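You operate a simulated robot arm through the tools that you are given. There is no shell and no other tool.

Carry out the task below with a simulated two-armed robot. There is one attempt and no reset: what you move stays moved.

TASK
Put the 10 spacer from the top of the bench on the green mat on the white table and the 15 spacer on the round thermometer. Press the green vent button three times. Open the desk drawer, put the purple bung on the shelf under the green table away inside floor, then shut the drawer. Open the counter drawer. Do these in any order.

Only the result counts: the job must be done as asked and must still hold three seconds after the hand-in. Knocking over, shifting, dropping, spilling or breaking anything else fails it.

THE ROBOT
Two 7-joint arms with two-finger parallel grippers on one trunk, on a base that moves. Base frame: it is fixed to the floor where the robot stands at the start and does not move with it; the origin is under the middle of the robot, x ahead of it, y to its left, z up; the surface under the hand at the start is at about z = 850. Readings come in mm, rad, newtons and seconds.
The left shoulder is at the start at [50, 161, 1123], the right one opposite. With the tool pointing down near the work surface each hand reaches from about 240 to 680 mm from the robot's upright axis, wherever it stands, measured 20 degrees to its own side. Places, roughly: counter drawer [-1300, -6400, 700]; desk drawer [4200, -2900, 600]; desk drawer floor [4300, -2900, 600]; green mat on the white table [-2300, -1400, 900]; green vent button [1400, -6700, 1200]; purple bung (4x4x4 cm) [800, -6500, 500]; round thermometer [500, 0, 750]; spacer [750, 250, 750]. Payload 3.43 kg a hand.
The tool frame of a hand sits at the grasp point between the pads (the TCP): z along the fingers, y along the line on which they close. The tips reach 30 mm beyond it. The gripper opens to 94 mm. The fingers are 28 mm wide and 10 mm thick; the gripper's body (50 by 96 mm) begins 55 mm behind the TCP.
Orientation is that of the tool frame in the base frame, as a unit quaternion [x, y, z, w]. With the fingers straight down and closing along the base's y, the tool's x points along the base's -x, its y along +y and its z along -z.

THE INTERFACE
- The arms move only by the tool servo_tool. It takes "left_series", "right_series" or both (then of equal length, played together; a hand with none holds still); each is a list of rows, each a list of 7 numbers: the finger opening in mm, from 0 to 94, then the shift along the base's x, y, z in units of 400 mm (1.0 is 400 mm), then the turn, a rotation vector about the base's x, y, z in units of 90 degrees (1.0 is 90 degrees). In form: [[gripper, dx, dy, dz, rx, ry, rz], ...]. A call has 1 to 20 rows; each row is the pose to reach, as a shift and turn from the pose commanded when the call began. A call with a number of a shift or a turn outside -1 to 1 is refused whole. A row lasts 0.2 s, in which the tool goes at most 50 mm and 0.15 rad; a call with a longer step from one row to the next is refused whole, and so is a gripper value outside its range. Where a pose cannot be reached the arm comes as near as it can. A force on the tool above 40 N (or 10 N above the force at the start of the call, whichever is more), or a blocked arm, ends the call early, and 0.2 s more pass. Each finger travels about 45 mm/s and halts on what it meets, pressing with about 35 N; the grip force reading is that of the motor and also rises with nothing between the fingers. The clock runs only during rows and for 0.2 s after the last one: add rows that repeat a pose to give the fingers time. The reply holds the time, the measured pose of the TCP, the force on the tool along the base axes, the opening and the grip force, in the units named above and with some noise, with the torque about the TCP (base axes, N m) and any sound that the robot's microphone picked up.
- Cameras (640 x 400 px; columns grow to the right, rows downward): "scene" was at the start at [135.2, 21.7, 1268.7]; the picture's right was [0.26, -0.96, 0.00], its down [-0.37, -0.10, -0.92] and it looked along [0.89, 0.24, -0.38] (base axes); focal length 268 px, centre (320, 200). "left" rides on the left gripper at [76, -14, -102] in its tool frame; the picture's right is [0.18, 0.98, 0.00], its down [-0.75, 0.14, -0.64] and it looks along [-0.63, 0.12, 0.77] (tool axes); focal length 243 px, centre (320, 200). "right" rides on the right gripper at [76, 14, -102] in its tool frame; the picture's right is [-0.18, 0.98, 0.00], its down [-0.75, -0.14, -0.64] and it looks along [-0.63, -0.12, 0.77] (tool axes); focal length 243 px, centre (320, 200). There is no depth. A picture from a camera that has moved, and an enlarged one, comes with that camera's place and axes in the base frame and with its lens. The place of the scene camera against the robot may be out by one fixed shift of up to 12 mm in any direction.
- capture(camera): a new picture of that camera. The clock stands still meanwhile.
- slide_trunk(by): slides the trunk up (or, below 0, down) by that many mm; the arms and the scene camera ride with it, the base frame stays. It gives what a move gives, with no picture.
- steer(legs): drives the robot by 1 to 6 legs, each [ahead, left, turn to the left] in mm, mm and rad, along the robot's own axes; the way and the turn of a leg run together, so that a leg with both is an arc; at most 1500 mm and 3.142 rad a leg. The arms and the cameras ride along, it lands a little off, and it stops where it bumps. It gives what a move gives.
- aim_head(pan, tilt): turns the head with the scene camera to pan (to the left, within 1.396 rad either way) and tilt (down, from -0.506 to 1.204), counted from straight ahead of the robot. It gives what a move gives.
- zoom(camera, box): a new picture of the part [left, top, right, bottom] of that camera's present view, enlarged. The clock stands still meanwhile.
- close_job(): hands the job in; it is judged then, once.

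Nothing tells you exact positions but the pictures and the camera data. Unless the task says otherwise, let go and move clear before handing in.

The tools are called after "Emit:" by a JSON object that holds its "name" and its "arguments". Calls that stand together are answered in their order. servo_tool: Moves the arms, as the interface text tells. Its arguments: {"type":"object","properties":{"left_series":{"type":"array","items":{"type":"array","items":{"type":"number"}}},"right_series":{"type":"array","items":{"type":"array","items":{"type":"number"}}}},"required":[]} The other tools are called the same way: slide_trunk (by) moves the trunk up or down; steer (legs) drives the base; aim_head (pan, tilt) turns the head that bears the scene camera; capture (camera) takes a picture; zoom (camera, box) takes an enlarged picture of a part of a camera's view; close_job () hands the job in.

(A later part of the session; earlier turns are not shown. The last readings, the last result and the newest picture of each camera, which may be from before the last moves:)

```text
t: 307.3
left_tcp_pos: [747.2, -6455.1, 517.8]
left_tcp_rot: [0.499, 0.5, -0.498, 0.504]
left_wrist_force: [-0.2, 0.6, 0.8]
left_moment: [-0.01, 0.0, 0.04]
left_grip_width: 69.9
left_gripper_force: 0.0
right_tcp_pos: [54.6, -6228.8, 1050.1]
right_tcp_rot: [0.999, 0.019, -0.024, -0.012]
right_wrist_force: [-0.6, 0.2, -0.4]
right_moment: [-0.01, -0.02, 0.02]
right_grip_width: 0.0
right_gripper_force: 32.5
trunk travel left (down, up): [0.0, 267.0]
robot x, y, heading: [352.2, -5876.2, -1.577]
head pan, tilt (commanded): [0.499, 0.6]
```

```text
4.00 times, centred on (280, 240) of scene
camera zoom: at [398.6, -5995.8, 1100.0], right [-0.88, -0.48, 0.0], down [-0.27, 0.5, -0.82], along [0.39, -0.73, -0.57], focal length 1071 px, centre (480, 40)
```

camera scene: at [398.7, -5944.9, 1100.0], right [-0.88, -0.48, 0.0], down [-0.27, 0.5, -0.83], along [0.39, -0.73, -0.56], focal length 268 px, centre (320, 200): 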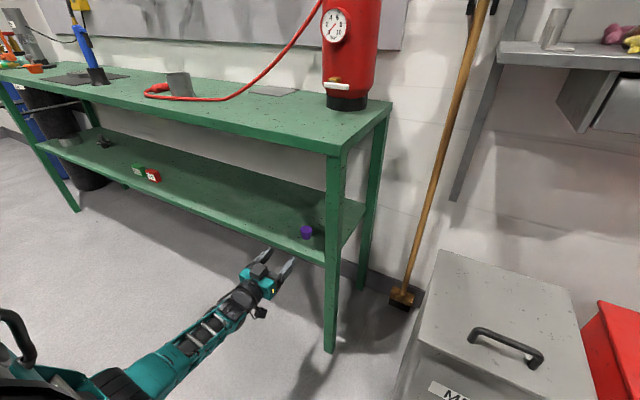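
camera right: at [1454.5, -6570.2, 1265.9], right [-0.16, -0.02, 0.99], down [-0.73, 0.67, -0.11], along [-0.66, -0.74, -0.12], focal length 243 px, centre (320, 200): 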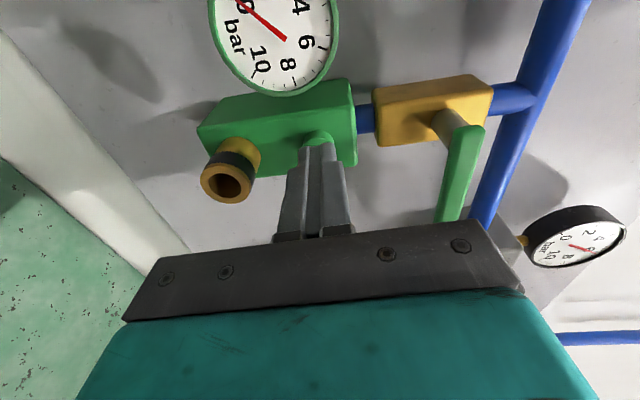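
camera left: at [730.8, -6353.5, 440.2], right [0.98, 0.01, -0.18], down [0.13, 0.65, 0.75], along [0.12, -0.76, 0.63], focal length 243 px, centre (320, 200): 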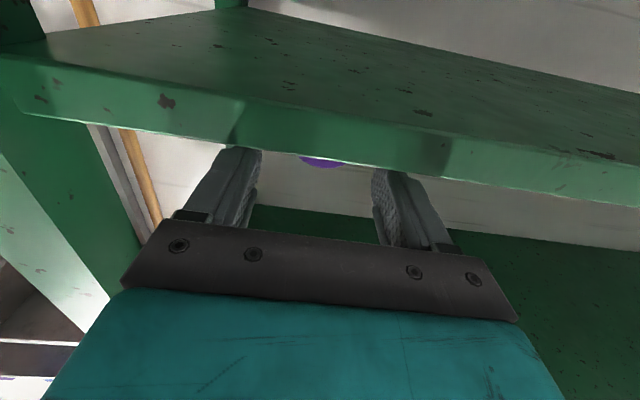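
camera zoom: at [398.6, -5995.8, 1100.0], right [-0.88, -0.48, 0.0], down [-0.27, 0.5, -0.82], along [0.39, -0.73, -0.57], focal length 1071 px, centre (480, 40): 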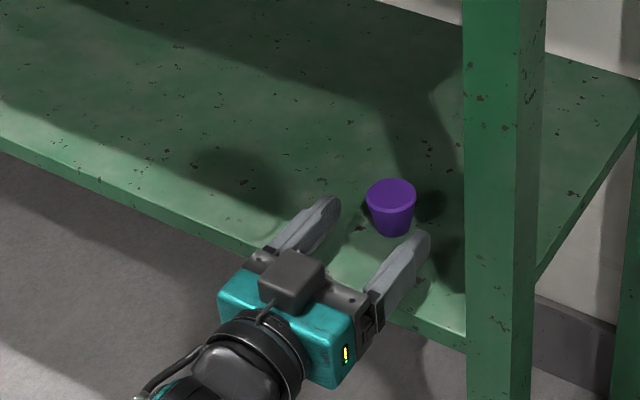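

Emit:
{"name": "steer", "arguments": {"legs": [[30, 0, 0]]}}

Emit:
{"name": "zoom", "arguments": {"camera": "scene", "box": [220, 190, 340, 290]}}

```text
t: 308.1
left_tcp_pos: [747.0, -6486.2, 516.6]
left_tcp_rot: [0.499, 0.5, -0.497, 0.505]
left_wrist_force: [0.3, 0.3, 0.0]
left_moment: [-0.02, 0.0, 0.04]
left_grip_width: 69.8
left_gripper_force: 0.0
right_tcp_pos: [54.5, -6259.2, 1050.9]
right_tcp_rot: [0.999, 0.021, -0.023, -0.012]
right_wrist_force: [-0.2, 0.3, -0.5]
right_moment: [-0.01, 0.01, 0.05]
right_grip_width: 0.0
right_gripper_force: 33.4
trunk travel left (down, up): [0.0, 267.0]
robot x, y, heading: [349.6, -5903.3, -1.567]
head pan, tilt (commanded): [0.499, 0.6]
```

```text
4.00 times, centred on (280, 240) of scene
camera zoom: at [398.6, -6025.7, 1100.0], right [-0.88, -0.48, 0.0], down [-0.27, 0.5, -0.82], along [0.39, -0.73, -0.57], focal length 1071 px, centre (480, 40)
```

zoom: 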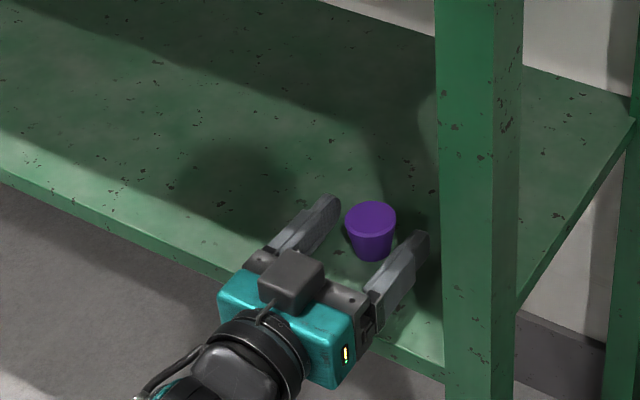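

The bung is between the fingers. I close.

Emit:
{"name": "servo_tool", "arguments": {"left_series": [[55, 0, 0, 0, 0, 0, 0], [40, 0, 0, 0, 0, 0, 0], [25, 0, 0, 0, 0, 0, 0], [10, 0, 0, 0, 0, 0, 0], [10, 0, 0, 0, 0, 0, 0], [10, 0, 0, 0, 0, 0, 0]]}}

Emit:
{"name": "zoom", "arguments": {"camera": "scene", "box": [220, 190, 340, 290]}}

```text
t: 309.5
left_tcp_pos: [747.4, -6485.0, 517.5]
left_tcp_rot: [0.499, 0.5, -0.497, 0.505]
left_wrist_force: [0.6, -0.3, 1.1]
left_moment: [-0.04, 0.0, 0.02]
left_grip_width: 37.5
left_gripper_force: 35.2
right_tcp_pos: [54.6, -6258.7, 1049.7]
right_tcp_rot: [0.999, 0.021, -0.024, -0.012]
right_wrist_force: [-1.3, -0.7, 0.2]
right_moment: [-0.05, 0.01, 0.01]
right_grip_width: 0.2
right_gripper_force: 33.6
trunk travel left (down, up): [0.0, 267.0]
robot x, y, heading: [352.1, -5905.5, -1.571]
head pan, tilt (commanded): [0.499, 0.6]
```

```text
4.00 times, centred on (280, 240) of scene
camera zoom: at [398.5, -6025.5, 1100.0], right [-0.88, -0.48, 0.0], down [-0.27, 0.5, -0.83], along [0.39, -0.73, -0.56], focal length 1071 px, centre (480, 40)
```

zoom: 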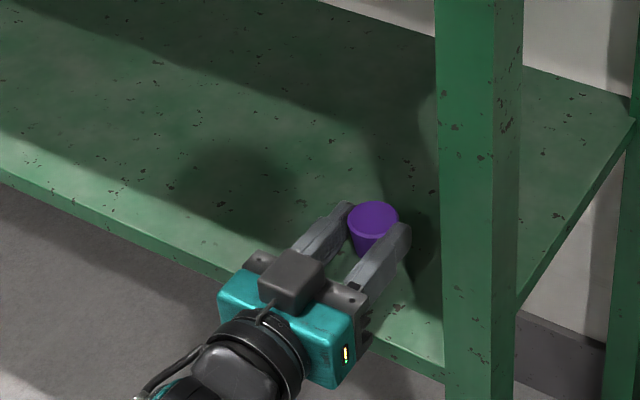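

Gripped (37.5 mm). I lift it 40 mm and back the base out.

Emit:
{"name": "servo_tool", "arguments": {"left_series": [[10, 0, 0, 0.025, 0, 0, 0], [10, 0, 0, 0.05, 0, 0, 0], [10, 0, 0, 0.075, 0, 0, 0], [10, 0, 0, 0.1, 0, 0, 0], [10, 0, 0, 0.1, 0, 0, 0]]}}

Emit:
{"name": "zoom", "arguments": {"camera": "scene", "box": [220, 190, 340, 290]}}

Emit:
{"name": "steer", "arguments": {"legs": [[-400, 0, 0]]}}

Emit:
{"name": "capture", "arguments": {"camera": "scene"}}

Emit:
{"name": "capture", "arguments": {"camera": "left"}}

```text
t: 310.7
left_tcp_pos: [746.2, -6485.7, 556.7]
left_tcp_rot: [0.498, 0.5, -0.497, 0.505]
left_wrist_force: [-0.1, -0.1, -0.6]
left_moment: [0.01, 0.0, -0.02]
left_grip_width: 37.6
left_gripper_force: 35.0
right_tcp_pos: [55.0, -6258.3, 1050.3]
right_tcp_rot: [0.999, 0.021, -0.023, -0.011]
right_wrist_force: [0.6, 0.0, -0.7]
right_moment: [0.0, 0.02, 0.01]
right_grip_width: 0.2
right_gripper_force: 32.8
trunk travel left (down, up): [0.0, 267.0]
robot x, y, heading: [351.4, -5903.7, -1.573]
head pan, tilt (commanded): [0.499, 0.6]
```

```text
4.00 times, centred on (280, 240) of scene
camera zoom: at [398.6, -6025.7, 1100.0], right [-0.88, -0.48, 0.0], down [-0.27, 0.5, -0.83], along [0.39, -0.73, -0.56], focal length 1071 px, centre (480, 40)
```

zoom: 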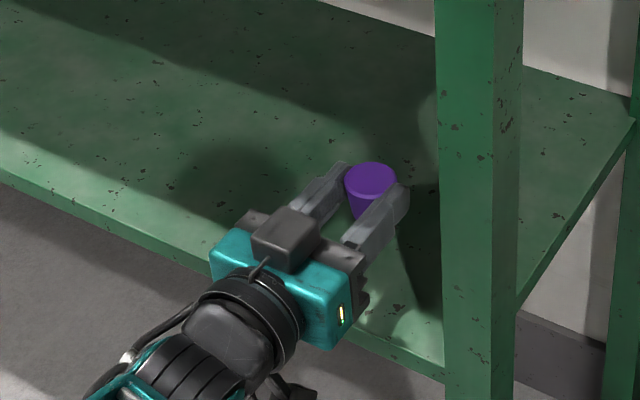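

```text
t: 313.2
left_tcp_pos: [745.2, -6093.1, 556.5]
left_tcp_rot: [0.501, 0.497, -0.5, 0.501]
left_wrist_force: [0.0, -0.4, -0.2]
left_moment: [0.0, 0.03, -0.02]
left_grip_width: 37.3
left_gripper_force: 35.1
right_tcp_pos: [54.1, -5858.3, 1048.9]
right_tcp_rot: [1.0, 0.015, -0.024, -0.012]
right_wrist_force: [0.1, 0.1, -0.2]
right_moment: [0.02, -0.02, 0.0]
right_grip_width: 0.2
right_gripper_force: 32.6
trunk travel left (down, up): [0.0, 267.0]
robot x, y, heading: [352.8, -5506.8, -1.586]
head pan, tilt (commanded): [0.499, 0.6]
```

```text
taken
camera scene: at [400.3, -5629.4, 1100.0], right [-0.88, -0.47, 0.0], down [-0.26, 0.5, -0.83], along [0.39, -0.73, -0.56], focal length 268 px, centre (320, 200)
```

scene: 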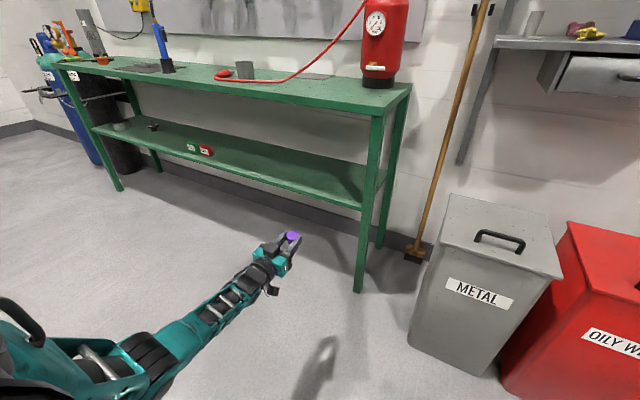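

```text
taken
camera left: at [728.8, -5990.6, 479.8], right [0.98, 0.0, -0.18], down [0.14, 0.64, 0.75], along [0.11, -0.76, 0.63], focal length 243 px, centre (320, 200)
```

left: 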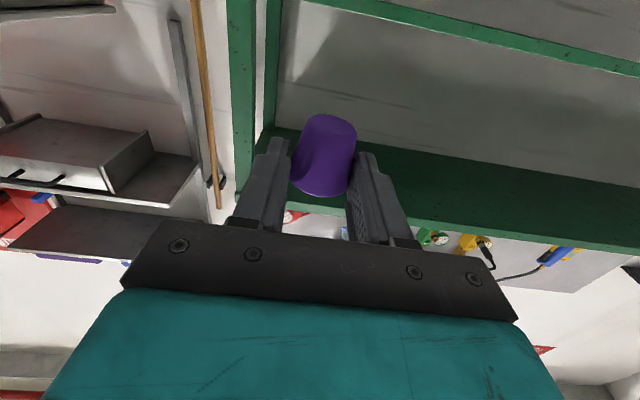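

The bung is held securely. I raise it a little, then look east for the way to the desk.

Emit:
{"name": "servo_tool", "arguments": {"left_series": [[10, 0, 0.05, 0.1, 0, 0, 0], [10, 0, 0.1, 0.2, 0, 0, 0], [10, 0, 0.15, 0.3, 0, 0, 0], [10, 0, 0.2, 0.4, 0, 0, 0], [10, 0, 0.25, 0.5, 0, 0, 0], [10, 0, 0.25, 0.6, 0, 0, 0], [10, 0, 0.25, 0.6, 0, 0, 0]]}}

Emit:
{"name": "aim_head", "arguments": {"pan": 1.39, "tilt": 0.25}}

Emit:
{"name": "capture", "arguments": {"camera": "scene"}}

```text
t: 314.8
left_tcp_pos: [744.5, -5991.2, 797.1]
left_tcp_rot: [0.501, 0.498, -0.5, 0.501]
left_wrist_force: [-0.5, -0.5, 0.4]
left_moment: [0.01, 0.0, -0.01]
left_grip_width: 37.3
left_gripper_force: 34.9
right_tcp_pos: [54.5, -5859.3, 1049.3]
right_tcp_rot: [1.0, 0.015, -0.024, -0.012]
right_wrist_force: [-0.5, -0.2, 0.8]
right_moment: [0.03, -0.03, 0.0]
right_grip_width: 0.2
right_gripper_force: 33.0
trunk travel left (down, up): [0.0, 267.0]
robot x, y, heading: [354.5, -5508.2, -1.579]
head pan, tilt (commanded): [0.499, 0.6]
```

```text
t: 316.0
left_tcp_pos: [745.1, -5992.9, 798.1]
left_tcp_rot: [0.5, 0.499, -0.499, 0.502]
left_wrist_force: [0.1, 0.1, 0.2]
left_moment: [0.01, -0.03, 0.01]
left_grip_width: 37.5
left_gripper_force: 34.7
right_tcp_pos: [55.5, -5858.6, 1049.3]
right_tcp_rot: [1.0, 0.016, -0.024, -0.011]
right_wrist_force: [0.2, 0.8, 0.3]
right_moment: [0.01, 0.02, 0.0]
right_grip_width: 0.2
right_gripper_force: 32.6
trunk travel left (down, up): [0.0, 267.0]
robot x, y, heading: [354.6, -5506.9, -1.585]
head pan, tilt (commanded): [1.389, 0.25]
```

```text
taken
camera scene: at [450.6, -5569.4, 1132.2], right [-0.19, -0.98, 0.0], down [-0.24, 0.05, -0.97], along [0.95, -0.19, -0.25], focal length 268 px, centre (320, 200)
```

scene: 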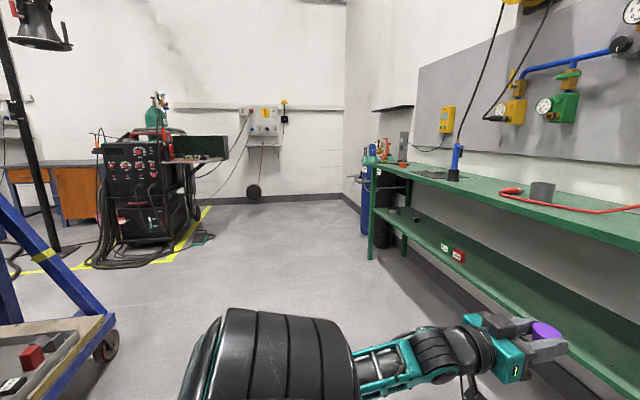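

The desk (blue, orange fronts) is to the northeast. I strafe east along the clear lane and look again.

Emit:
{"name": "steer", "arguments": {"legs": [[0, 1450, 0], [0, 500, 0]]}}

Emit:
{"name": "aim_head", "arguments": {"pan": 1.39, "tilt": 0.25}}

Emit:
{"name": "capture", "arguments": {"camera": "scene"}}

```text
t: 333.2
left_tcp_pos: [2667.7, -6022.1, 796.8]
left_tcp_rot: [0.504, 0.495, -0.503, 0.499]
left_wrist_force: [-0.1, 0.1, 0.2]
left_moment: [0.0, 0.0, -0.02]
left_grip_width: 37.2
left_gripper_force: 35.0
right_tcp_pos: [1978.2, -5881.1, 1050.6]
right_tcp_rot: [1.0, 0.012, -0.024, -0.011]
right_wrist_force: [1.0, 0.9, 0.7]
right_moment: [0.0, -0.01, 0.02]
right_grip_width: 0.0
right_gripper_force: 32.7
trunk travel left (down, up): [0.0, 267.0]
robot x, y, heading: [2282.3, -5533.4, -1.589]
head pan, tilt (commanded): [1.389, 0.25]
```

```text
t: 333.8
left_tcp_pos: [2667.0, -6021.4, 797.0]
left_tcp_rot: [0.504, 0.495, -0.502, 0.499]
left_wrist_force: [0.1, 0.2, 0.2]
left_moment: [0.0, 0.01, 0.01]
left_grip_width: 37.2
left_gripper_force: 34.5
right_tcp_pos: [1977.3, -5882.1, 1049.1]
right_tcp_rot: [1.0, 0.011, -0.023, -0.012]
right_wrist_force: [0.7, -0.7, 0.2]
right_moment: [-0.04, 0.0, -0.02]
right_grip_width: 0.0
right_gripper_force: 32.2
trunk travel left (down, up): [0.0, 267.0]
robot x, y, heading: [2275.4, -5536.2, -1.593]
head pan, tilt (commanded): [1.389, 0.25]
```

```text
taken
camera scene: at [2377.1, -5596.1, 1132.2], right [-0.2, -0.98, 0.0], down [-0.24, 0.05, -0.97], along [0.95, -0.2, -0.25], focal length 268 px, centre (320, 200)
```

scene: 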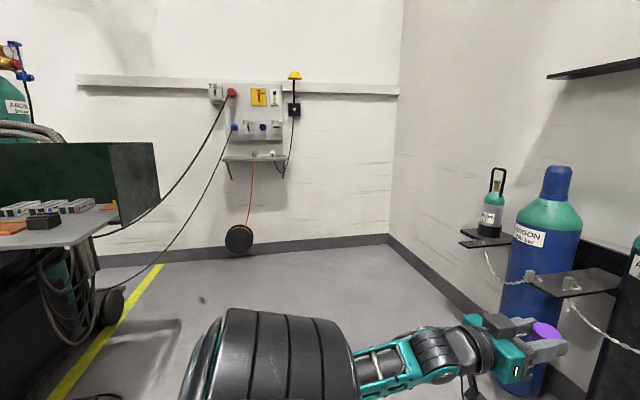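

Cables hang east of the welding machine, so I will use the western gap. I turn to face north and look.

Emit:
{"name": "steer", "arguments": {"legs": [[0, 0, 3.14]]}}

Emit:
{"name": "aim_head", "arguments": {"pan": 0.0, "tilt": 0.35}}

Emit:
{"name": "capture", "arguments": {"camera": "scene"}}

Emit:
{"name": "aim_head", "arguments": {"pan": -0.7, "tilt": 0.3}}

Emit:
{"name": "capture", "arguments": {"camera": "scene"}}

```text
t: 341.4
left_tcp_pos: [1924.6, -5025.0, 795.7]
left_tcp_rot: [-0.479, 0.518, 0.484, 0.517]
left_wrist_force: [-0.1, -0.6, -0.1]
left_moment: [0.02, 0.01, 0.01]
left_grip_width: 37.3
left_gripper_force: 34.6
right_tcp_pos: [2602.8, -5206.8, 1049.8]
right_tcp_rot: [0.019, 0.999, -0.013, 0.024]
right_wrist_force: [0.3, -0.4, 0.9]
right_moment: [0.01, -0.03, 0.01]
right_grip_width: 0.1
right_gripper_force: 33.1
trunk travel left (down, up): [0.0, 267.0]
robot x, y, heading: [2281.9, -5535.0, 1.493]
head pan, tilt (commanded): [1.389, 0.25]
```

```text
t: 342.9
left_tcp_pos: [1923.3, -5025.6, 796.6]
left_tcp_rot: [-0.479, 0.519, 0.484, 0.517]
left_wrist_force: [-0.2, 0.7, -0.2]
left_moment: [-0.02, 0.03, 0.01]
left_grip_width: 37.3
left_gripper_force: 35.4
right_tcp_pos: [2603.4, -5206.7, 1049.7]
right_tcp_rot: [0.02, 0.999, -0.013, 0.023]
right_wrist_force: [-0.3, -0.3, -0.9]
right_moment: [-0.03, 0.01, -0.01]
right_grip_width: 0.0
right_gripper_force: 32.6
trunk travel left (down, up): [0.0, 267.0]
robot x, y, heading: [2279.4, -5531.9, 1.49]
head pan, tilt (commanded): [0.0, 0.351]
```

```text
taken
camera scene: at [2297.3, -5404.5, 1122.8], right [1.0, -0.08, 0.0], down [-0.03, -0.34, -0.94], along [0.08, 0.94, -0.34], focal length 268 px, centre (320, 200)
```

scene: 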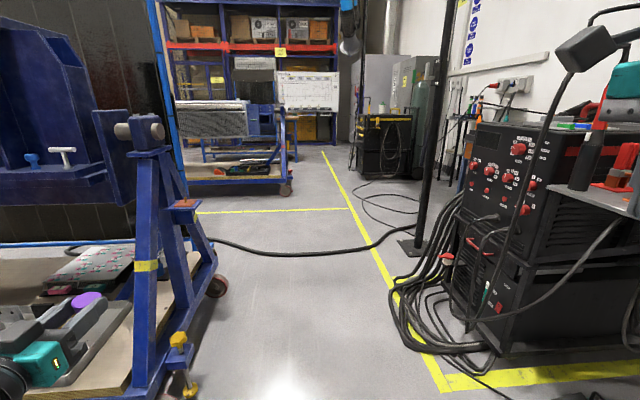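

```text
t: 344.0
left_tcp_pos: [1923.9, -5024.7, 796.9]
left_tcp_rot: [-0.48, 0.518, 0.484, 0.517]
left_wrist_force: [-0.5, 0.6, -1.6]
left_moment: [-0.03, -0.01, 0.01]
left_grip_width: 37.4
left_gripper_force: 35.1
right_tcp_pos: [2604.0, -5205.7, 1050.0]
right_tcp_rot: [0.019, 0.999, -0.013, 0.023]
right_wrist_force: [0.7, -0.2, -1.4]
right_moment: [-0.03, 0.02, -0.02]
right_grip_width: 0.0
right_gripper_force: 32.9
trunk travel left (down, up): [0.0, 267.0]
robot x, y, heading: [2283.5, -5534.3, 1.489]
head pan, tilt (commanded): [-0.7, 0.3]
```

```text
taken
camera scene: at [2355.5, -5431.0, 1127.5], right [0.71, -0.7, 0.0], down [-0.21, -0.21, -0.96], along [0.67, 0.68, -0.3], focal length 268 px, centre (320, 200)
```

scene: 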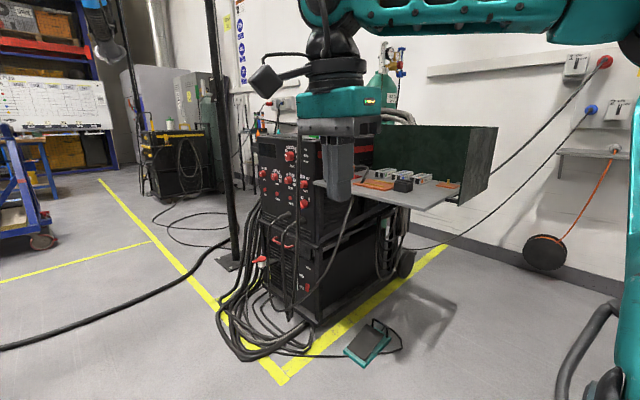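

A floor cable crosses the lane farther north; the gap between the cart (x≤1830) and the welding set (x≥2840) is about 1 m. I centre at x≈2410 and go north in steps.

Emit:
{"name": "steer", "arguments": {"legs": [[0, -130, 0.08], [1300, 0, 0]]}}

Emit:
{"name": "aim_head", "arguments": {"pan": -0.3, "tilt": 0.45}}

Emit:
{"name": "capture", "arguments": {"camera": "scene"}}

```text
t: 351.9
left_tcp_pos: [1988.7, -3769.0, 795.5]
left_tcp_rot: [-0.506, 0.492, 0.511, 0.49]
left_wrist_force: [0.1, -0.6, -0.9]
left_moment: [-0.01, -0.01, 0.01]
left_grip_width: 37.1
left_gripper_force: 35.3
right_tcp_pos: [2682.9, -3878.5, 1049.6]
right_tcp_rot: [-0.032, 0.999, -0.011, 0.024]
right_wrist_force: [-0.2, 0.1, 0.4]
right_moment: [-0.01, 0.0, -0.02]
right_grip_width: 0.2
right_gripper_force: 33.3
trunk travel left (down, up): [0.0, 267.0]
robot x, y, heading: [2395.7, -4240.2, 1.597]
head pan, tilt (commanded): [-0.7, 0.3]
```

```text
t: 352.8
left_tcp_pos: [1989.1, -3768.4, 797.0]
left_tcp_rot: [-0.506, 0.493, 0.51, 0.491]
left_wrist_force: [-0.1, -0.9, -1.4]
left_moment: [-0.02, 0.0, 0.01]
left_grip_width: 37.3
left_gripper_force: 35.3
right_tcp_pos: [2685.2, -3878.8, 1049.3]
right_tcp_rot: [-0.032, 0.999, -0.011, 0.024]
right_wrist_force: [0.1, 0.1, -0.3]
right_moment: [0.03, 0.02, 0.0]
right_grip_width: 0.0
right_gripper_force: 33.0
trunk travel left (down, up): [0.0, 267.0]
robot x, y, heading: [2399.1, -4239.5, 1.591]
head pan, tilt (commanded): [-0.3, 0.45]
```

```text
taken
camera scene: at [2426.5, -4113.0, 1113.6], right [0.96, -0.28, 0.0], down [-0.12, -0.42, -0.9], along [0.25, 0.87, -0.43], focal length 268 px, centre (320, 200)
```

scene: 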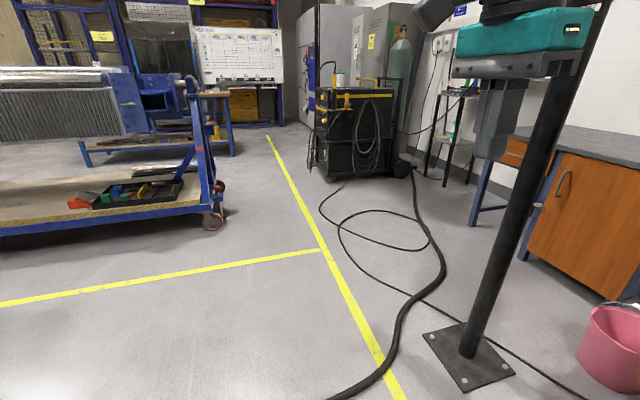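

Emit:
{"name": "zoom", "arguments": {"camera": "scene", "box": [440, 80, 640, 300]}}

Emit:
{"name": "aim_head", "arguments": {"pan": -0.8, "tilt": 0.45}}

Emit:
{"name": "capture", "arguments": {"camera": "scene"}}

```text
1.82 times, centred on (540, 190) of scene
camera zoom: at [2426.5, -4113.0, 1113.6], right [0.96, -0.28, 0.0], down [-0.12, -0.42, -0.9], along [0.25, 0.87, -0.43], focal length 487 px, centre (-80, 218)
```

zoom: 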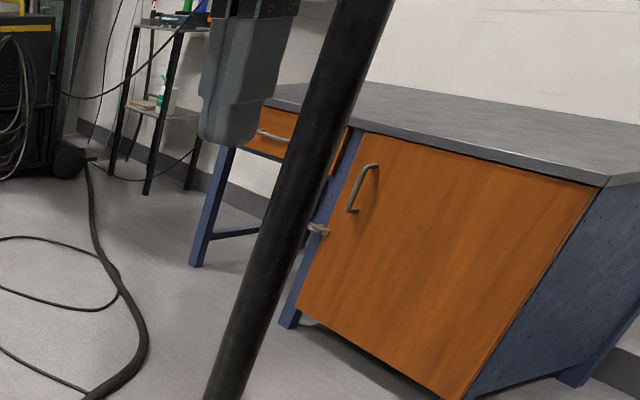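

```text
t: 353.7
left_tcp_pos: [1990.0, -3767.7, 798.0]
left_tcp_rot: [-0.506, 0.493, 0.51, 0.491]
left_wrist_force: [-0.3, 0.2, -0.5]
left_moment: [0.0, 0.0, 0.0]
left_grip_width: 37.4
left_gripper_force: 34.8
right_tcp_pos: [2684.1, -3878.9, 1050.7]
right_tcp_rot: [-0.031, 0.999, -0.011, 0.024]
right_wrist_force: [0.0, -0.6, 0.0]
right_moment: [-0.01, -0.01, -0.01]
right_grip_width: 0.0
right_gripper_force: 33.1
trunk travel left (down, up): [0.0, 267.0]
robot x, y, heading: [2398.6, -4241.1, 1.594]
head pan, tilt (commanded): [-0.799, 0.45]
```

```text
taken
camera scene: at [2465.6, -4135.8, 1113.6], right [0.71, -0.7, 0.0], down [-0.31, -0.31, -0.9], along [0.63, 0.64, -0.44], focal length 268 px, centre (320, 200)
```

scene: 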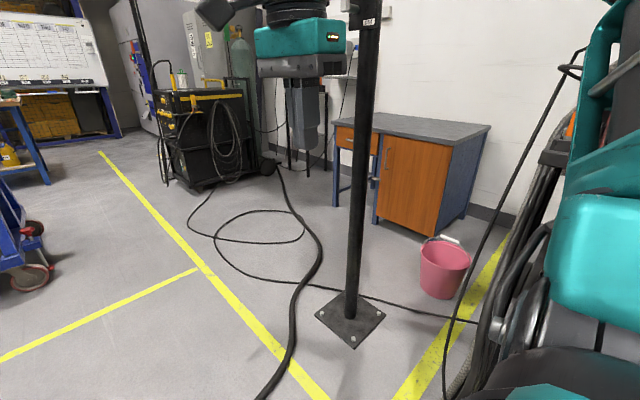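

The desk's drawer (orange front with bar handle) is left of the orange cabinet door, around [4080, -2875, 640]. I continue north and watch whether the floor hose matters.

Emit:
{"name": "steer", "arguments": {"legs": [[900, 0, -0.02]]}}

Emit:
{"name": "steer", "arguments": {"legs": [[870, 0, 0]]}}

Emit:
{"name": "aim_head", "arguments": {"pan": -1.0, "tilt": 0.45}}

Emit:
{"name": "capture", "arguments": {"camera": "scene"}}

```text
t: 358.4
left_tcp_pos: [1979.2, -2864.6, 797.3]
left_tcp_rot: [-0.504, 0.495, 0.508, 0.493]
left_wrist_force: [0.3, -0.6, -0.1]
left_moment: [-0.02, -0.01, 0.01]
left_grip_width: 37.3
left_gripper_force: 35.1
right_tcp_pos: [2671.9, -2980.3, 1050.7]
right_tcp_rot: [-0.028, 0.999, -0.012, 0.024]
right_wrist_force: [-0.4, 0.9, 0.8]
right_moment: [-0.02, -0.02, -0.02]
right_grip_width: 0.0
right_gripper_force: 32.5
trunk travel left (down, up): [0.0, 267.0]
robot x, y, heading: [2381.5, -3340.7, 1.583]
head pan, tilt (commanded): [-0.799, 0.45]
```

```text
t: 363.1
left_tcp_pos: [1967.6, -2001.7, 797.3]
left_tcp_rot: [-0.504, 0.495, 0.509, 0.493]
left_wrist_force: [-0.2, -0.6, 0.1]
left_moment: [0.0, 0.0, 0.02]
left_grip_width: 37.0
left_gripper_force: 35.3
right_tcp_pos: [2662.4, -2115.5, 1049.6]
right_tcp_rot: [-0.029, 0.999, -0.012, 0.025]
right_wrist_force: [0.7, 0.5, -0.2]
right_moment: [-0.02, 0.0, -0.03]
right_grip_width: 0.0
right_gripper_force: 33.0
trunk travel left (down, up): [0.0, 267.0]
robot x, y, heading: [2371.6, -2471.2, 1.591]
head pan, tilt (commanded): [-0.799, 0.45]
stopped in leg 1: the robot was blocked; the commanded pose is now the measured one
```

```text
t: 363.9
left_tcp_pos: [1967.4, -2000.2, 797.5]
left_tcp_rot: [-0.504, 0.494, 0.508, 0.493]
left_wrist_force: [-0.9, 0.2, -0.9]
left_moment: [0.0, 0.04, -0.03]
left_grip_width: 37.0
left_gripper_force: 34.8
right_tcp_pos: [2662.1, -2115.6, 1050.9]
right_tcp_rot: [-0.029, 0.999, -0.012, 0.023]
right_wrist_force: [-0.2, 0.2, -0.3]
right_moment: [0.0, 0.0, 0.02]
right_grip_width: 0.1
right_gripper_force: 32.7
trunk travel left (down, up): [0.0, 267.0]
robot x, y, heading: [2373.7, -2475.7, 1.589]
head pan, tilt (commanded): [-1.0, 0.45]
```

```text
taken
camera scene: at [2453.4, -2385.7, 1113.6], right [0.55, -0.83, 0.0], down [-0.36, -0.24, -0.9], along [0.75, 0.5, -0.44], focal length 268 px, centre (320, 200)
```

scene: 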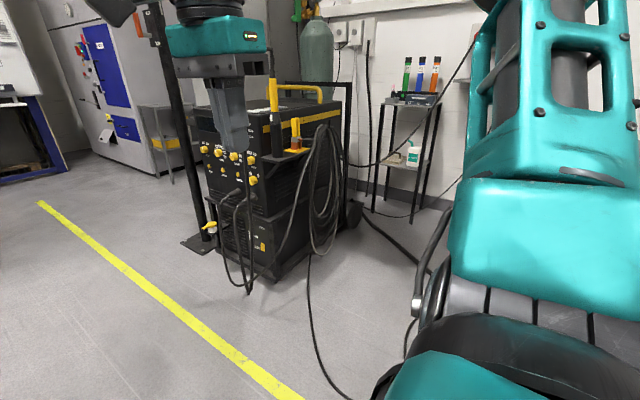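

The base reports it was blocked at the very end; I check what is near the left arm before moving anything.

Emit:
{"name": "aim_head", "arguments": {"pan": 0.5, "tilt": 0.5}}

Emit:
{"name": "capture", "arguments": {"camera": "scene"}}

Emit:
{"name": "aim_head", "arguments": {"pan": 0.0, "tilt": 0.9}}

Emit:
{"name": "capture", "arguments": {"camera": "scene"}}

Emit:
{"name": "capture", "arguments": {"camera": "left"}}

```text
t: 365.5
left_tcp_pos: [1969.1, -2002.0, 798.2]
left_tcp_rot: [-0.505, 0.494, 0.509, 0.492]
left_wrist_force: [-0.6, -0.6, -0.6]
left_moment: [0.0, 0.0, 0.0]
left_grip_width: 37.1
left_gripper_force: 35.7
right_tcp_pos: [2660.8, -2116.4, 1050.6]
right_tcp_rot: [-0.029, 0.999, -0.011, 0.024]
right_wrist_force: [-0.4, -0.1, 0.5]
right_moment: [-0.04, -0.01, -0.01]
right_grip_width: 0.0
right_gripper_force: 32.9
trunk travel left (down, up): [0.0, 267.0]
robot x, y, heading: [2371.8, -2475.1, 1.587]
head pan, tilt (commanded): [0.499, 0.499]
```

```text
taken
camera scene: at [2332.1, -2357.4, 1109.1], right [0.87, 0.49, 0.0], down [0.24, -0.42, -0.88], along [-0.43, 0.76, -0.48], focal length 268 px, centre (320, 200)
```

scene: 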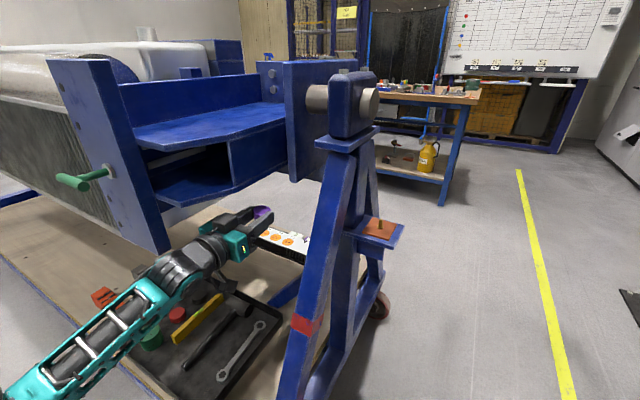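

```text
t: 366.4
left_tcp_pos: [1968.1, -2001.3, 796.4]
left_tcp_rot: [-0.504, 0.495, 0.508, 0.493]
left_wrist_force: [-0.1, 0.6, 0.3]
left_moment: [-0.01, 0.01, 0.02]
left_grip_width: 36.9
left_gripper_force: 35.1
right_tcp_pos: [2661.6, -2115.9, 1050.6]
right_tcp_rot: [-0.03, 0.999, -0.012, 0.024]
right_wrist_force: [-0.8, 0.5, -0.4]
right_moment: [0.03, -0.01, 0.01]
right_grip_width: 0.0
right_gripper_force: 32.8
trunk travel left (down, up): [0.0, 267.0]
robot x, y, heading: [2370.1, -2472.5, 1.587]
head pan, tilt (commanded): [0.0, 0.901]
```

```text
taken
camera scene: at [2375.6, -2361.1, 1075.3], right [1.0, 0.02, 0.0], down [0.01, -0.78, -0.62], along [-0.01, 0.62, -0.78], focal length 268 px, centre (320, 200)
```

scene: 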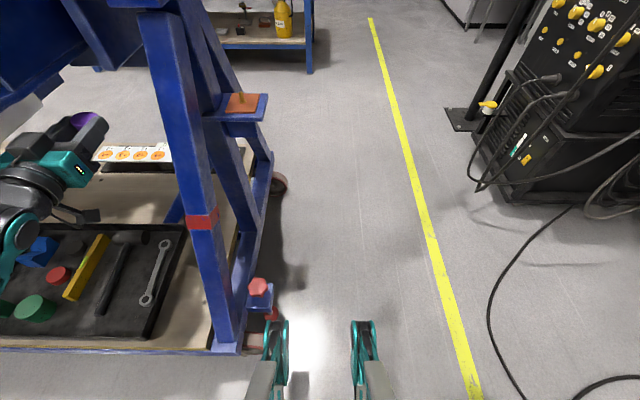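

```text
taken
camera left: at [1982.6, -2103.5, 720.1], right [-0.98, -0.03, -0.18], down [-0.12, -0.65, 0.75], along [-0.13, 0.76, 0.63], focal length 243 px, centre (320, 200)
```

left: 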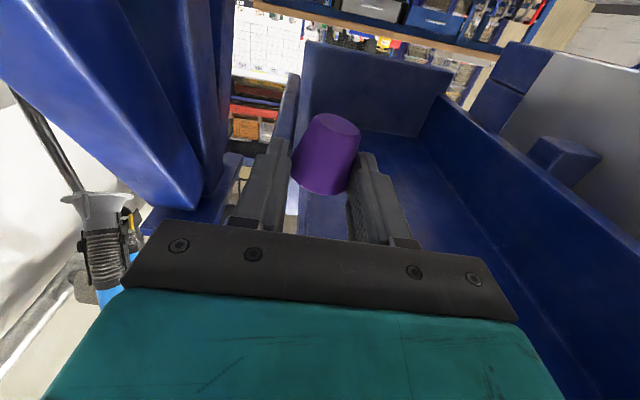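

My left foot touched the cart's corner foot, and the left hand is over the cart. I back straight out the way I came, far enough to turn freely.

Emit:
{"name": "steer", "arguments": {"legs": [[-620, 0, 0]]}}

Emit:
{"name": "aim_head", "arguments": {"pan": 0.3, "tilt": 0.5}}

Emit:
{"name": "capture", "arguments": {"camera": "scene"}}

```text
t: 369.9
left_tcp_pos: [1977.5, -2623.3, 797.1]
left_tcp_rot: [-0.504, 0.495, 0.508, 0.493]
left_wrist_force: [-1.0, -0.5, -1.0]
left_moment: [-0.03, -0.02, 0.02]
left_grip_width: 37.2
left_gripper_force: 35.5
right_tcp_pos: [2670.4, -2736.8, 1049.6]
right_tcp_rot: [-0.028, 0.999, -0.012, 0.025]
right_wrist_force: [0.1, -0.1, -0.2]
right_moment: [0.01, -0.01, 0.01]
right_grip_width: 0.0
right_gripper_force: 32.8
trunk travel left (down, up): [0.0, 267.0]
robot x, y, heading: [2382.2, -3094.9, 1.588]
head pan, tilt (commanded): [0.0, 0.901]
```

```text
t: 370.8
left_tcp_pos: [1977.0, -2621.7, 796.4]
left_tcp_rot: [-0.504, 0.495, 0.508, 0.493]
left_wrist_force: [0.8, -0.1, 0.7]
left_moment: [-0.01, -0.02, -0.01]
left_grip_width: 37.4
left_gripper_force: 34.9
right_tcp_pos: [2670.6, -2738.1, 1050.1]
right_tcp_rot: [-0.029, 0.999, -0.011, 0.023]
right_wrist_force: [-0.1, -0.4, -0.3]
right_moment: [0.0, -0.04, 0.0]
right_grip_width: 0.0
right_gripper_force: 32.6
trunk travel left (down, up): [0.0, 267.0]
robot x, y, heading: [2380.6, -3098.0, 1.586]
head pan, tilt (commanded): [0.3, 0.499]
```

```text
taken
camera scene: at [2357.8, -2971.9, 1109.0], right [0.95, 0.31, 0.0], down [0.15, -0.46, -0.88], along [-0.27, 0.83, -0.48], focal length 268 px, centre (320, 200)
```

scene: 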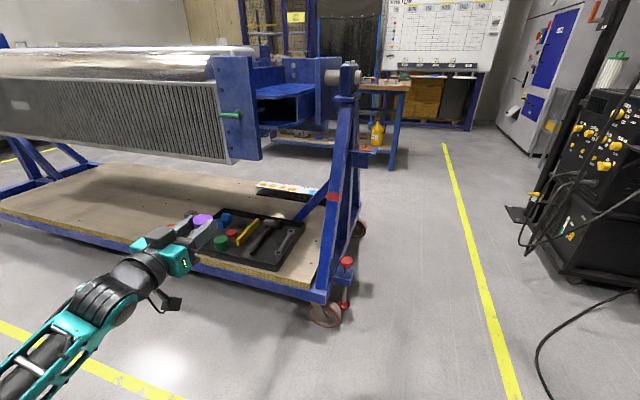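

The cart and its tray look undisturbed. I turn to face the desk (east).

Emit:
{"name": "steer", "arguments": {"legs": [[0, 0, -1.588]]}}

Emit:
{"name": "aim_head", "arguments": {"pan": 0.0, "tilt": 0.4}}

Emit:
{"name": "capture", "arguments": {"camera": "scene"}}

```text
t: 375.1
left_tcp_pos: [2868.4, -2711.2, 796.4]
left_tcp_rot: [0.007, 0.706, -0.002, 0.708]
left_wrist_force: [0.0, -1.3, -0.7]
left_moment: [0.0, 0.0, -0.03]
left_grip_width: 37.5
left_gripper_force: 34.8
right_tcp_pos: [2727.9, -3399.6, 1049.6]
right_tcp_rot: [0.7, 0.714, -0.025, 0.008]
right_wrist_force: [0.0, -0.2, -0.1]
right_moment: [-0.01, -0.03, 0.02]
right_grip_width: 0.1
right_gripper_force: 33.4
trunk travel left (down, up): [0.0, 267.0]
robot x, y, heading: [2378.9, -3099.8, -0.02]
head pan, tilt (commanded): [0.3, 0.499]
```

```text
t: 375.9
left_tcp_pos: [2868.4, -2712.2, 796.5]
left_tcp_rot: [0.006, 0.706, -0.002, 0.708]
left_wrist_force: [-0.3, 0.2, -0.3]
left_moment: [0.02, 0.04, 0.0]
left_grip_width: 37.2
left_gripper_force: 35.1
right_tcp_pos: [2726.7, -3400.1, 1050.5]
right_tcp_rot: [0.7, 0.714, -0.026, 0.008]
right_wrist_force: [-0.3, 0.1, -0.4]
right_moment: [0.01, -0.04, -0.01]
right_grip_width: 0.1
right_gripper_force: 33.3
trunk travel left (down, up): [0.0, 267.0]
robot x, y, heading: [2379.6, -3094.6, -0.019]
head pan, tilt (commanded): [0.0, 0.4]
```

```text
taken
camera scene: at [2519.0, -3101.5, 1118.2], right [-0.02, -1.0, 0.0], down [-0.39, 0.01, -0.92], along [0.92, -0.02, -0.39], focal length 268 px, centre (320, 200)
```

scene: 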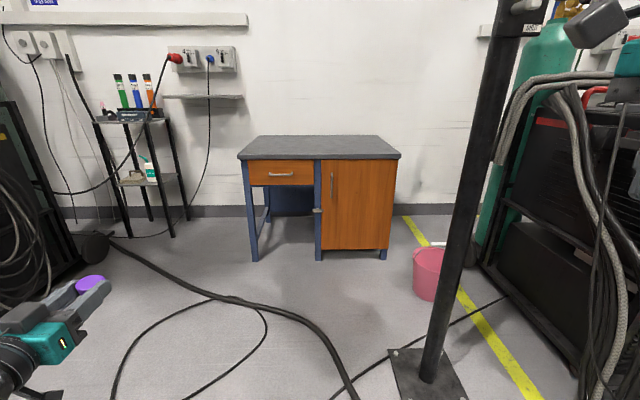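

Emit:
{"name": "zoom", "arguments": {"camera": "scene", "box": [230, 125, 410, 265]}}

```text
2.86 times, centred on (320, 195) of scene
camera zoom: at [2519.0, -3101.5, 1118.2], right [-0.02, -1.0, 0.0], down [-0.39, 0.01, -0.92], along [0.92, -0.02, -0.39], focal length 765 px, centre (320, 214)
```

zoom: 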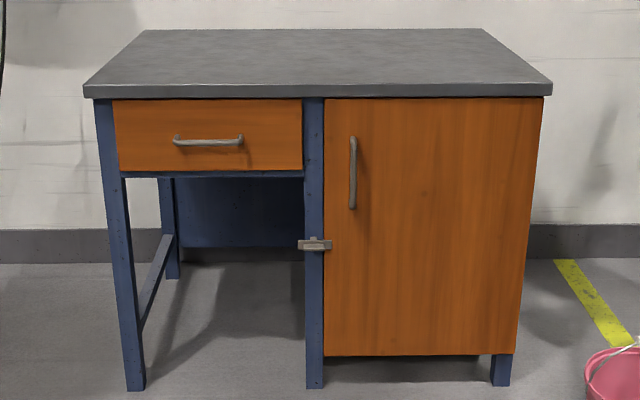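

The drawer handle is at about [4035, -2899, 632]. I drive to stand about 730 mm in front of it with the right hand's side facing it.

Emit:
{"name": "steer", "arguments": {"legs": [[500, 0, 0], [380, 600, 0.019]]}}

Emit:
{"name": "aim_head", "arguments": {"pan": -0.3, "tilt": 0.5}}

Emit:
{"name": "capture", "arguments": {"camera": "scene"}}

```text
t: 384.1
left_tcp_pos: [3747.6, -2120.6, 797.9]
left_tcp_rot: [-0.002, 0.706, 0.007, 0.708]
left_wrist_force: [0.5, 0.3, 0.1]
left_moment: [0.01, -0.01, 0.02]
left_grip_width: 37.3
left_gripper_force: 35.1
right_tcp_pos: [3624.2, -2813.0, 1050.2]
right_tcp_rot: [0.691, 0.723, -0.025, 0.009]
right_wrist_force: [0.0, -0.4, 0.4]
right_moment: [-0.03, 0.02, 0.02]
right_grip_width: 0.0
right_gripper_force: 33.3
trunk travel left (down, up): [0.0, 267.0]
robot x, y, heading: [3271.1, -2518.9, 0.006]
head pan, tilt (commanded): [0.0, 0.4]
```

```text
t: 384.9
left_tcp_pos: [3747.5, -2121.0, 796.0]
left_tcp_rot: [-0.002, 0.706, 0.007, 0.708]
left_wrist_force: [0.4, -0.1, -0.4]
left_moment: [0.0, 0.01, -0.02]
left_grip_width: 37.3
left_gripper_force: 34.6
right_tcp_pos: [3624.1, -2812.8, 1050.5]
right_tcp_rot: [0.691, 0.722, -0.026, 0.009]
right_wrist_force: [0.0, 0.4, 1.2]
right_moment: [0.0, 0.05, 0.06]
right_grip_width: 0.2
right_gripper_force: 32.8
trunk travel left (down, up): [0.0, 267.0]
robot x, y, heading: [3270.2, -2523.1, 0.002]
head pan, tilt (commanded): [-0.3, 0.499]
```

```text
taken
camera scene: at [3402.9, -2548.2, 1109.1], right [-0.29, -0.96, 0.0], down [-0.46, 0.14, -0.88], along [0.84, -0.26, -0.48], focal length 268 px, centre (320, 200)
```

scene: 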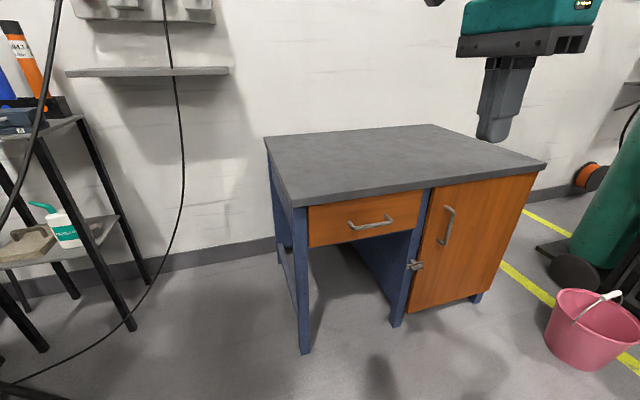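

Handle triangulated at about [4025, -2900, 636]. I pitch the right hand forward while moving to the handle's line.

Emit:
{"name": "servo_tool", "arguments": {"right_series": [[0, 0.016, -0.018, -0.03, 0, -0.083, 0], [0, 0.032, -0.036, -0.06, 0, -0.167, 0], [0, 0.048, -0.054, -0.09, 0, -0.25, 0], [0, 0.063, -0.072, -0.12, 0, -0.333, 0], [10, 0.08, -0.09, -0.15, 0, -0.417, 0], [20, 0.095, -0.108, -0.18, 0, -0.5, 0], [30, 0.11, -0.127, -0.21, 0, -0.583, 0], [40, 0.127, -0.145, -0.24, 0, -0.667, 0], [50, 0.143, -0.163, -0.27, 0, -0.75, 0], [60, 0.16, -0.18, -0.3, 0, -0.833, 0], [60, 0.175, -0.2, -0.34, 0, -0.917, 0], [60, 0.19, -0.2175, -0.375, 0, -1.0, 0], [60, 0.19, -0.2175, -0.375, 0, -1.0, 0]]}}

Emit:
{"name": "capture", "arguments": {"camera": "scene"}}

```text
t: 387.7
left_tcp_pos: [3748.9, -2121.4, 797.1]
left_tcp_rot: [-0.001, 0.706, 0.006, 0.708]
left_wrist_force: [0.3, 0.0, -0.2]
left_moment: [0.03, 0.02, 0.02]
left_grip_width: 37.3
left_gripper_force: 34.5
right_tcp_pos: [3682.4, -2913.3, 923.7]
right_tcp_rot: [0.561, 0.54, 0.403, 0.48]
right_wrist_force: [0.0, 0.1, -0.6]
right_moment: [-0.01, -0.01, -0.04]
right_grip_width: 60.0
right_gripper_force: 0.0
right hand out of reach, approached as far as the arm can: row 11, 12, 13
trunk travel left (down, up): [0.0, 267.0]
robot x, y, heading: [3269.5, -2520.0, 0.004]
head pan, tilt (commanded): [-0.3, 0.499]
```

```text
taken
camera scene: at [3402.9, -2548.1, 1109.1], right [-0.29, -0.96, 0.0], down [-0.46, 0.14, -0.88], along [0.84, -0.26, -0.48], focal length 268 px, centre (320, 200)
```

scene: 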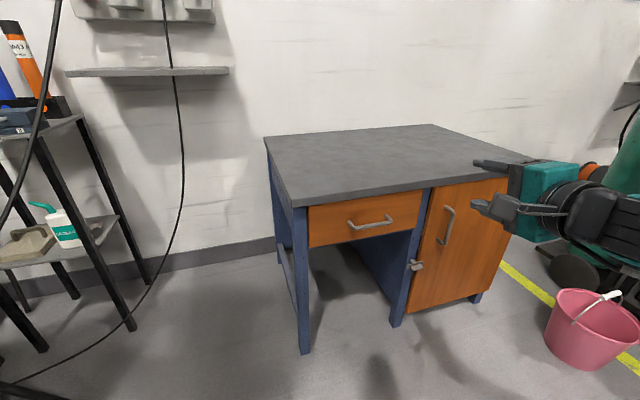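

Emit:
{"name": "servo_tool", "arguments": {"right_series": [[60, 0.01, 0.004, -0.07, 0.005, -0.018, 0.008], [60, 0.02, 0.008, -0.14, 0.01, -0.035, 0.016], [60, 0.03, 0.012, -0.21, 0.014, -0.053, 0.023], [60, 0.04, 0.016, -0.28, 0.018, -0.07, 0.031], [60, 0.05, 0.02, -0.35, 0.023, -0.087, 0.04], [60, 0.06, 0.024, -0.42, 0.027, -0.105, 0.047], [60, 0.07, 0.028, -0.49, 0.032, -0.122, 0.055], [60, 0.08, 0.03, -0.56, 0.036, -0.139, 0.0625], [60, 0.09, 0.03, -0.62, 0.036, -0.139, 0.0625], [60, 0.1, 0.03, -0.68, 0.036, -0.139, 0.0625], [60, 0.1, 0.03, -0.68, 0.036, -0.139, 0.0625]]}}

Emit:
{"name": "capture", "arguments": {"camera": "scene"}}

Emit:
{"name": "capture", "arguments": {"camera": "right"}}

```text
t: 390.1
left_tcp_pos: [3747.8, -2121.7, 796.2]
left_tcp_rot: [-0.002, 0.706, 0.006, 0.708]
left_wrist_force: [-0.2, -0.2, 0.5]
left_moment: [-0.01, 0.03, 0.0]
left_grip_width: 37.4
left_gripper_force: 35.3
right_tcp_pos: [3631.7, -2957.6, 773.8]
right_tcp_rot: [0.499, 0.5, 0.5, 0.501]
right_wrist_force: [-0.1, -0.2, 0.2]
right_moment: [-0.02, -0.01, 0.01]
right_grip_width: 59.9
right_gripper_force: 0.1
right hand out of reach, approached as far as the arm can: row 3, 4, 5, 6, 7, 8, 9, 10, 11
trunk travel left (down, up): [0.0, 267.0]
robot x, y, heading: [3271.5, -2519.0, 0.005]
head pan, tilt (commanded): [-0.3, 0.499]
```

```text
taken
camera scene: at [3402.8, -2548.3, 1109.1], right [-0.29, -0.96, 0.0], down [-0.46, 0.14, -0.88], along [0.84, -0.26, -0.48], focal length 268 px, centre (320, 200)
```

scene: 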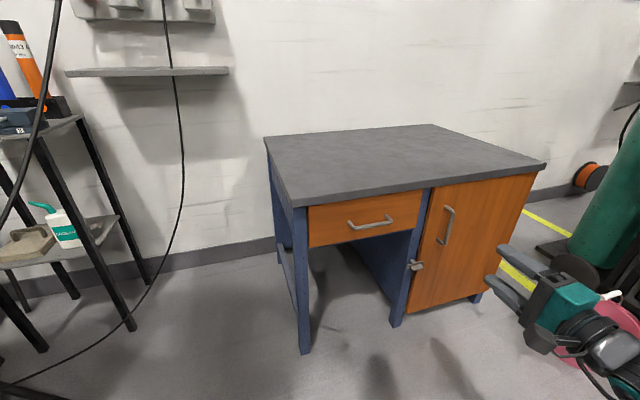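

```text
taken
camera right: at [3530.0, -2881.9, 789.3], right [0.0, -0.18, 0.98], down [-0.64, -0.75, -0.14], along [0.77, -0.63, -0.12], focal length 243 px, centre (320, 200)
```

right: 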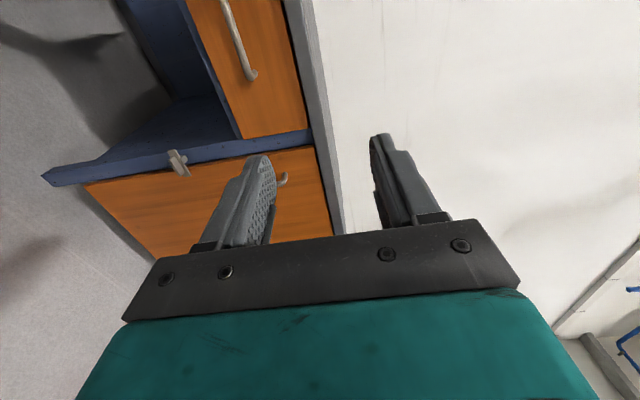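

Emit:
{"name": "servo_tool", "arguments": {"right_series": [[60, 0.08, 0.02, 0, 0, 0, 0], [60, 0.16, 0.04, 0, 0, 0, 0], [60, 0.24, 0.06, 0, 0, 0, 0], [60, 0.32, 0.08, 0, 0, 0, 0], [60, 0.4, 0.1, 0, 0, 0, 0], [60, 0.42, 0.12, -0.08, 0, 0, 0], [60, 0.42, 0.14, -0.16, 0, 0, 0], [60, 0.42, 0.14, -0.24, 0, 0, 0], [60, 0.42, 0.14, -0.32, 0, 0, 0], [60, 0.42, 0.14, -0.34, 0, 0, 0], [60, 0.42, 0.14, -0.34, 0, 0, 0]]}}

Emit:
{"name": "capture", "arguments": {"camera": "scene"}}

Emit:
{"name": "capture", "arguments": {"camera": "right"}}

```text
t: 392.5
left_tcp_pos: [3748.3, -2121.7, 797.0]
left_tcp_rot: [-0.002, 0.706, 0.005, 0.708]
left_wrist_force: [0.7, 0.1, -0.2]
left_moment: [0.0, 0.02, -0.01]
left_grip_width: 37.1
left_gripper_force: 35.0
right_tcp_pos: [3665.0, -2992.7, 780.9]
right_tcp_rot: [0.499, 0.5, 0.5, 0.5]
right_wrist_force: [0.1, -0.8, 0.6]
right_moment: [0.01, 0.0, 0.0]
right_grip_width: 60.1
right_gripper_force: 0.1
right hand out of reach, approached as far as the arm can: row 1, 2, 3, 4, 5, 6, 7, 8, 9, 10, 11
trunk travel left (down, up): [0.0, 267.0]
robot x, y, heading: [3271.6, -2514.7, 0.001]
head pan, tilt (commanded): [-0.3, 0.499]
```

```text
taken
camera scene: at [3402.9, -2548.3, 1109.1], right [-0.29, -0.96, 0.0], down [-0.46, 0.14, -0.88], along [0.84, -0.26, -0.48], focal length 268 px, centre (320, 200)
```

scene: 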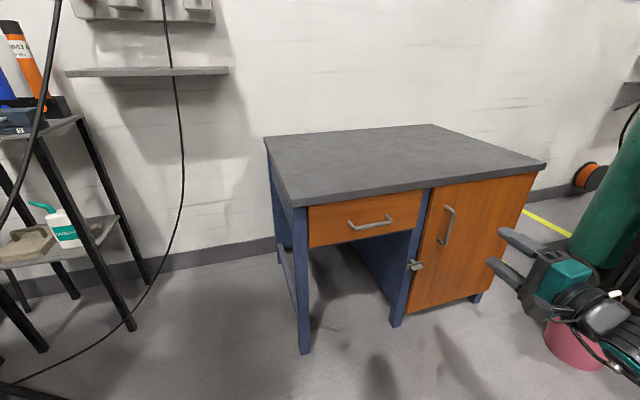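

```text
taken
camera right: at [3563.1, -2916.5, 796.3], right [0.0, -0.18, 0.98], down [-0.64, -0.75, -0.14], along [0.77, -0.63, -0.12], focal length 243 px, centre (320, 200)
```

right: 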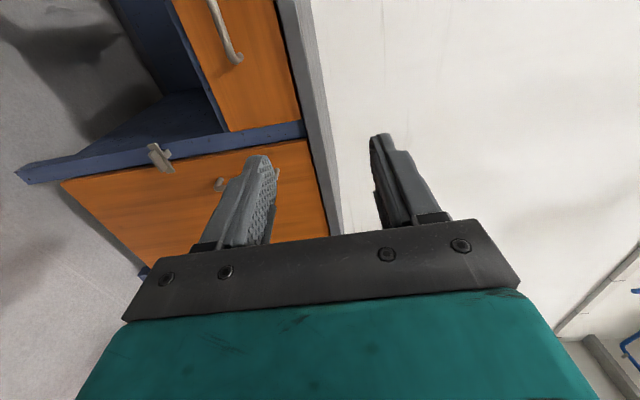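

The arm got into a poor posture; I return the hand to pointing down at a better spot (as worked for the left arm) and repeat the pitch from there.

Emit:
{"name": "servo_tool", "arguments": {"right_series": [[60, 0.0, 0.0, 0.04, 0, 0.083, 0], [60, 0.0, 0.0, 0.08, 0, 0.167, 0], [60, 0.0, 0.02, 0.12, 0, 0.25, 0], [60, 0.01, 0.04, 0.16, 0, 0.333, 0], [60, 0.02, 0.06, 0.2, 0, 0.417, 0], [60, 0.04, 0.08, 0.23, 0, 0.5, 0], [60, 0.06, 0.1, 0.26, 0, 0.583, 0], [60, 0.08, 0.12, 0.28, 0, 0.667, 0], [60, 0.1, 0.14, 0.2975, 0, 0.75, 0], [60, 0.115, 0.16, 0.2975, 0, 0.833, 0], [60, 0.115, 0.18, 0.2975, 0, 0.917, 0], [60, 0.115, 0.195, 0.2975, 0, 1.0, 0], [60, 0.115, 0.195, 0.2975, 0, 1.0, 0]]}}

Emit:
{"name": "capture", "arguments": {"camera": "scene"}}

```text
t: 395.3
left_tcp_pos: [3749.1, -2122.0, 796.5]
left_tcp_rot: [-0.003, 0.706, 0.007, 0.708]
left_wrist_force: [0.1, 0.2, -1.0]
left_moment: [-0.01, 0.04, -0.03]
left_grip_width: 37.2
left_gripper_force: 35.0
right_tcp_pos: [3711.7, -2909.7, 905.5]
right_tcp_rot: [0.707, 0.707, 0.0, 0.0]
right_wrist_force: [-0.4, 0.1, 0.1]
right_moment: [0.02, 0.05, -0.02]
right_grip_width: 60.1
right_gripper_force: 0.2
trunk travel left (down, up): [0.0, 267.0]
robot x, y, heading: [3268.5, -2517.5, -0.004]
head pan, tilt (commanded): [-0.3, 0.499]
```

```text
taken
camera scene: at [3402.9, -2548.2, 1109.1], right [-0.29, -0.96, 0.0], down [-0.46, 0.14, -0.88], along [0.84, -0.26, -0.48], focal length 268 px, centre (320, 200)
```

scene: 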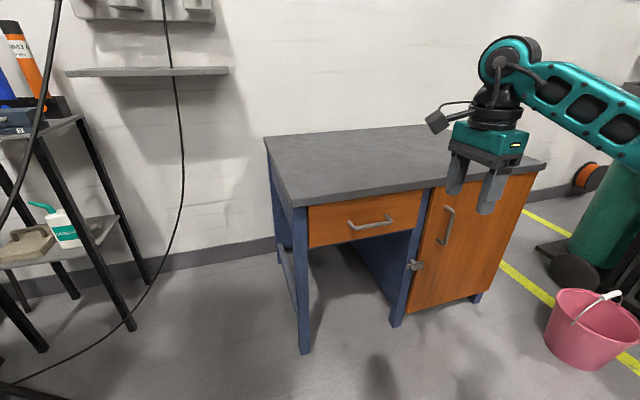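

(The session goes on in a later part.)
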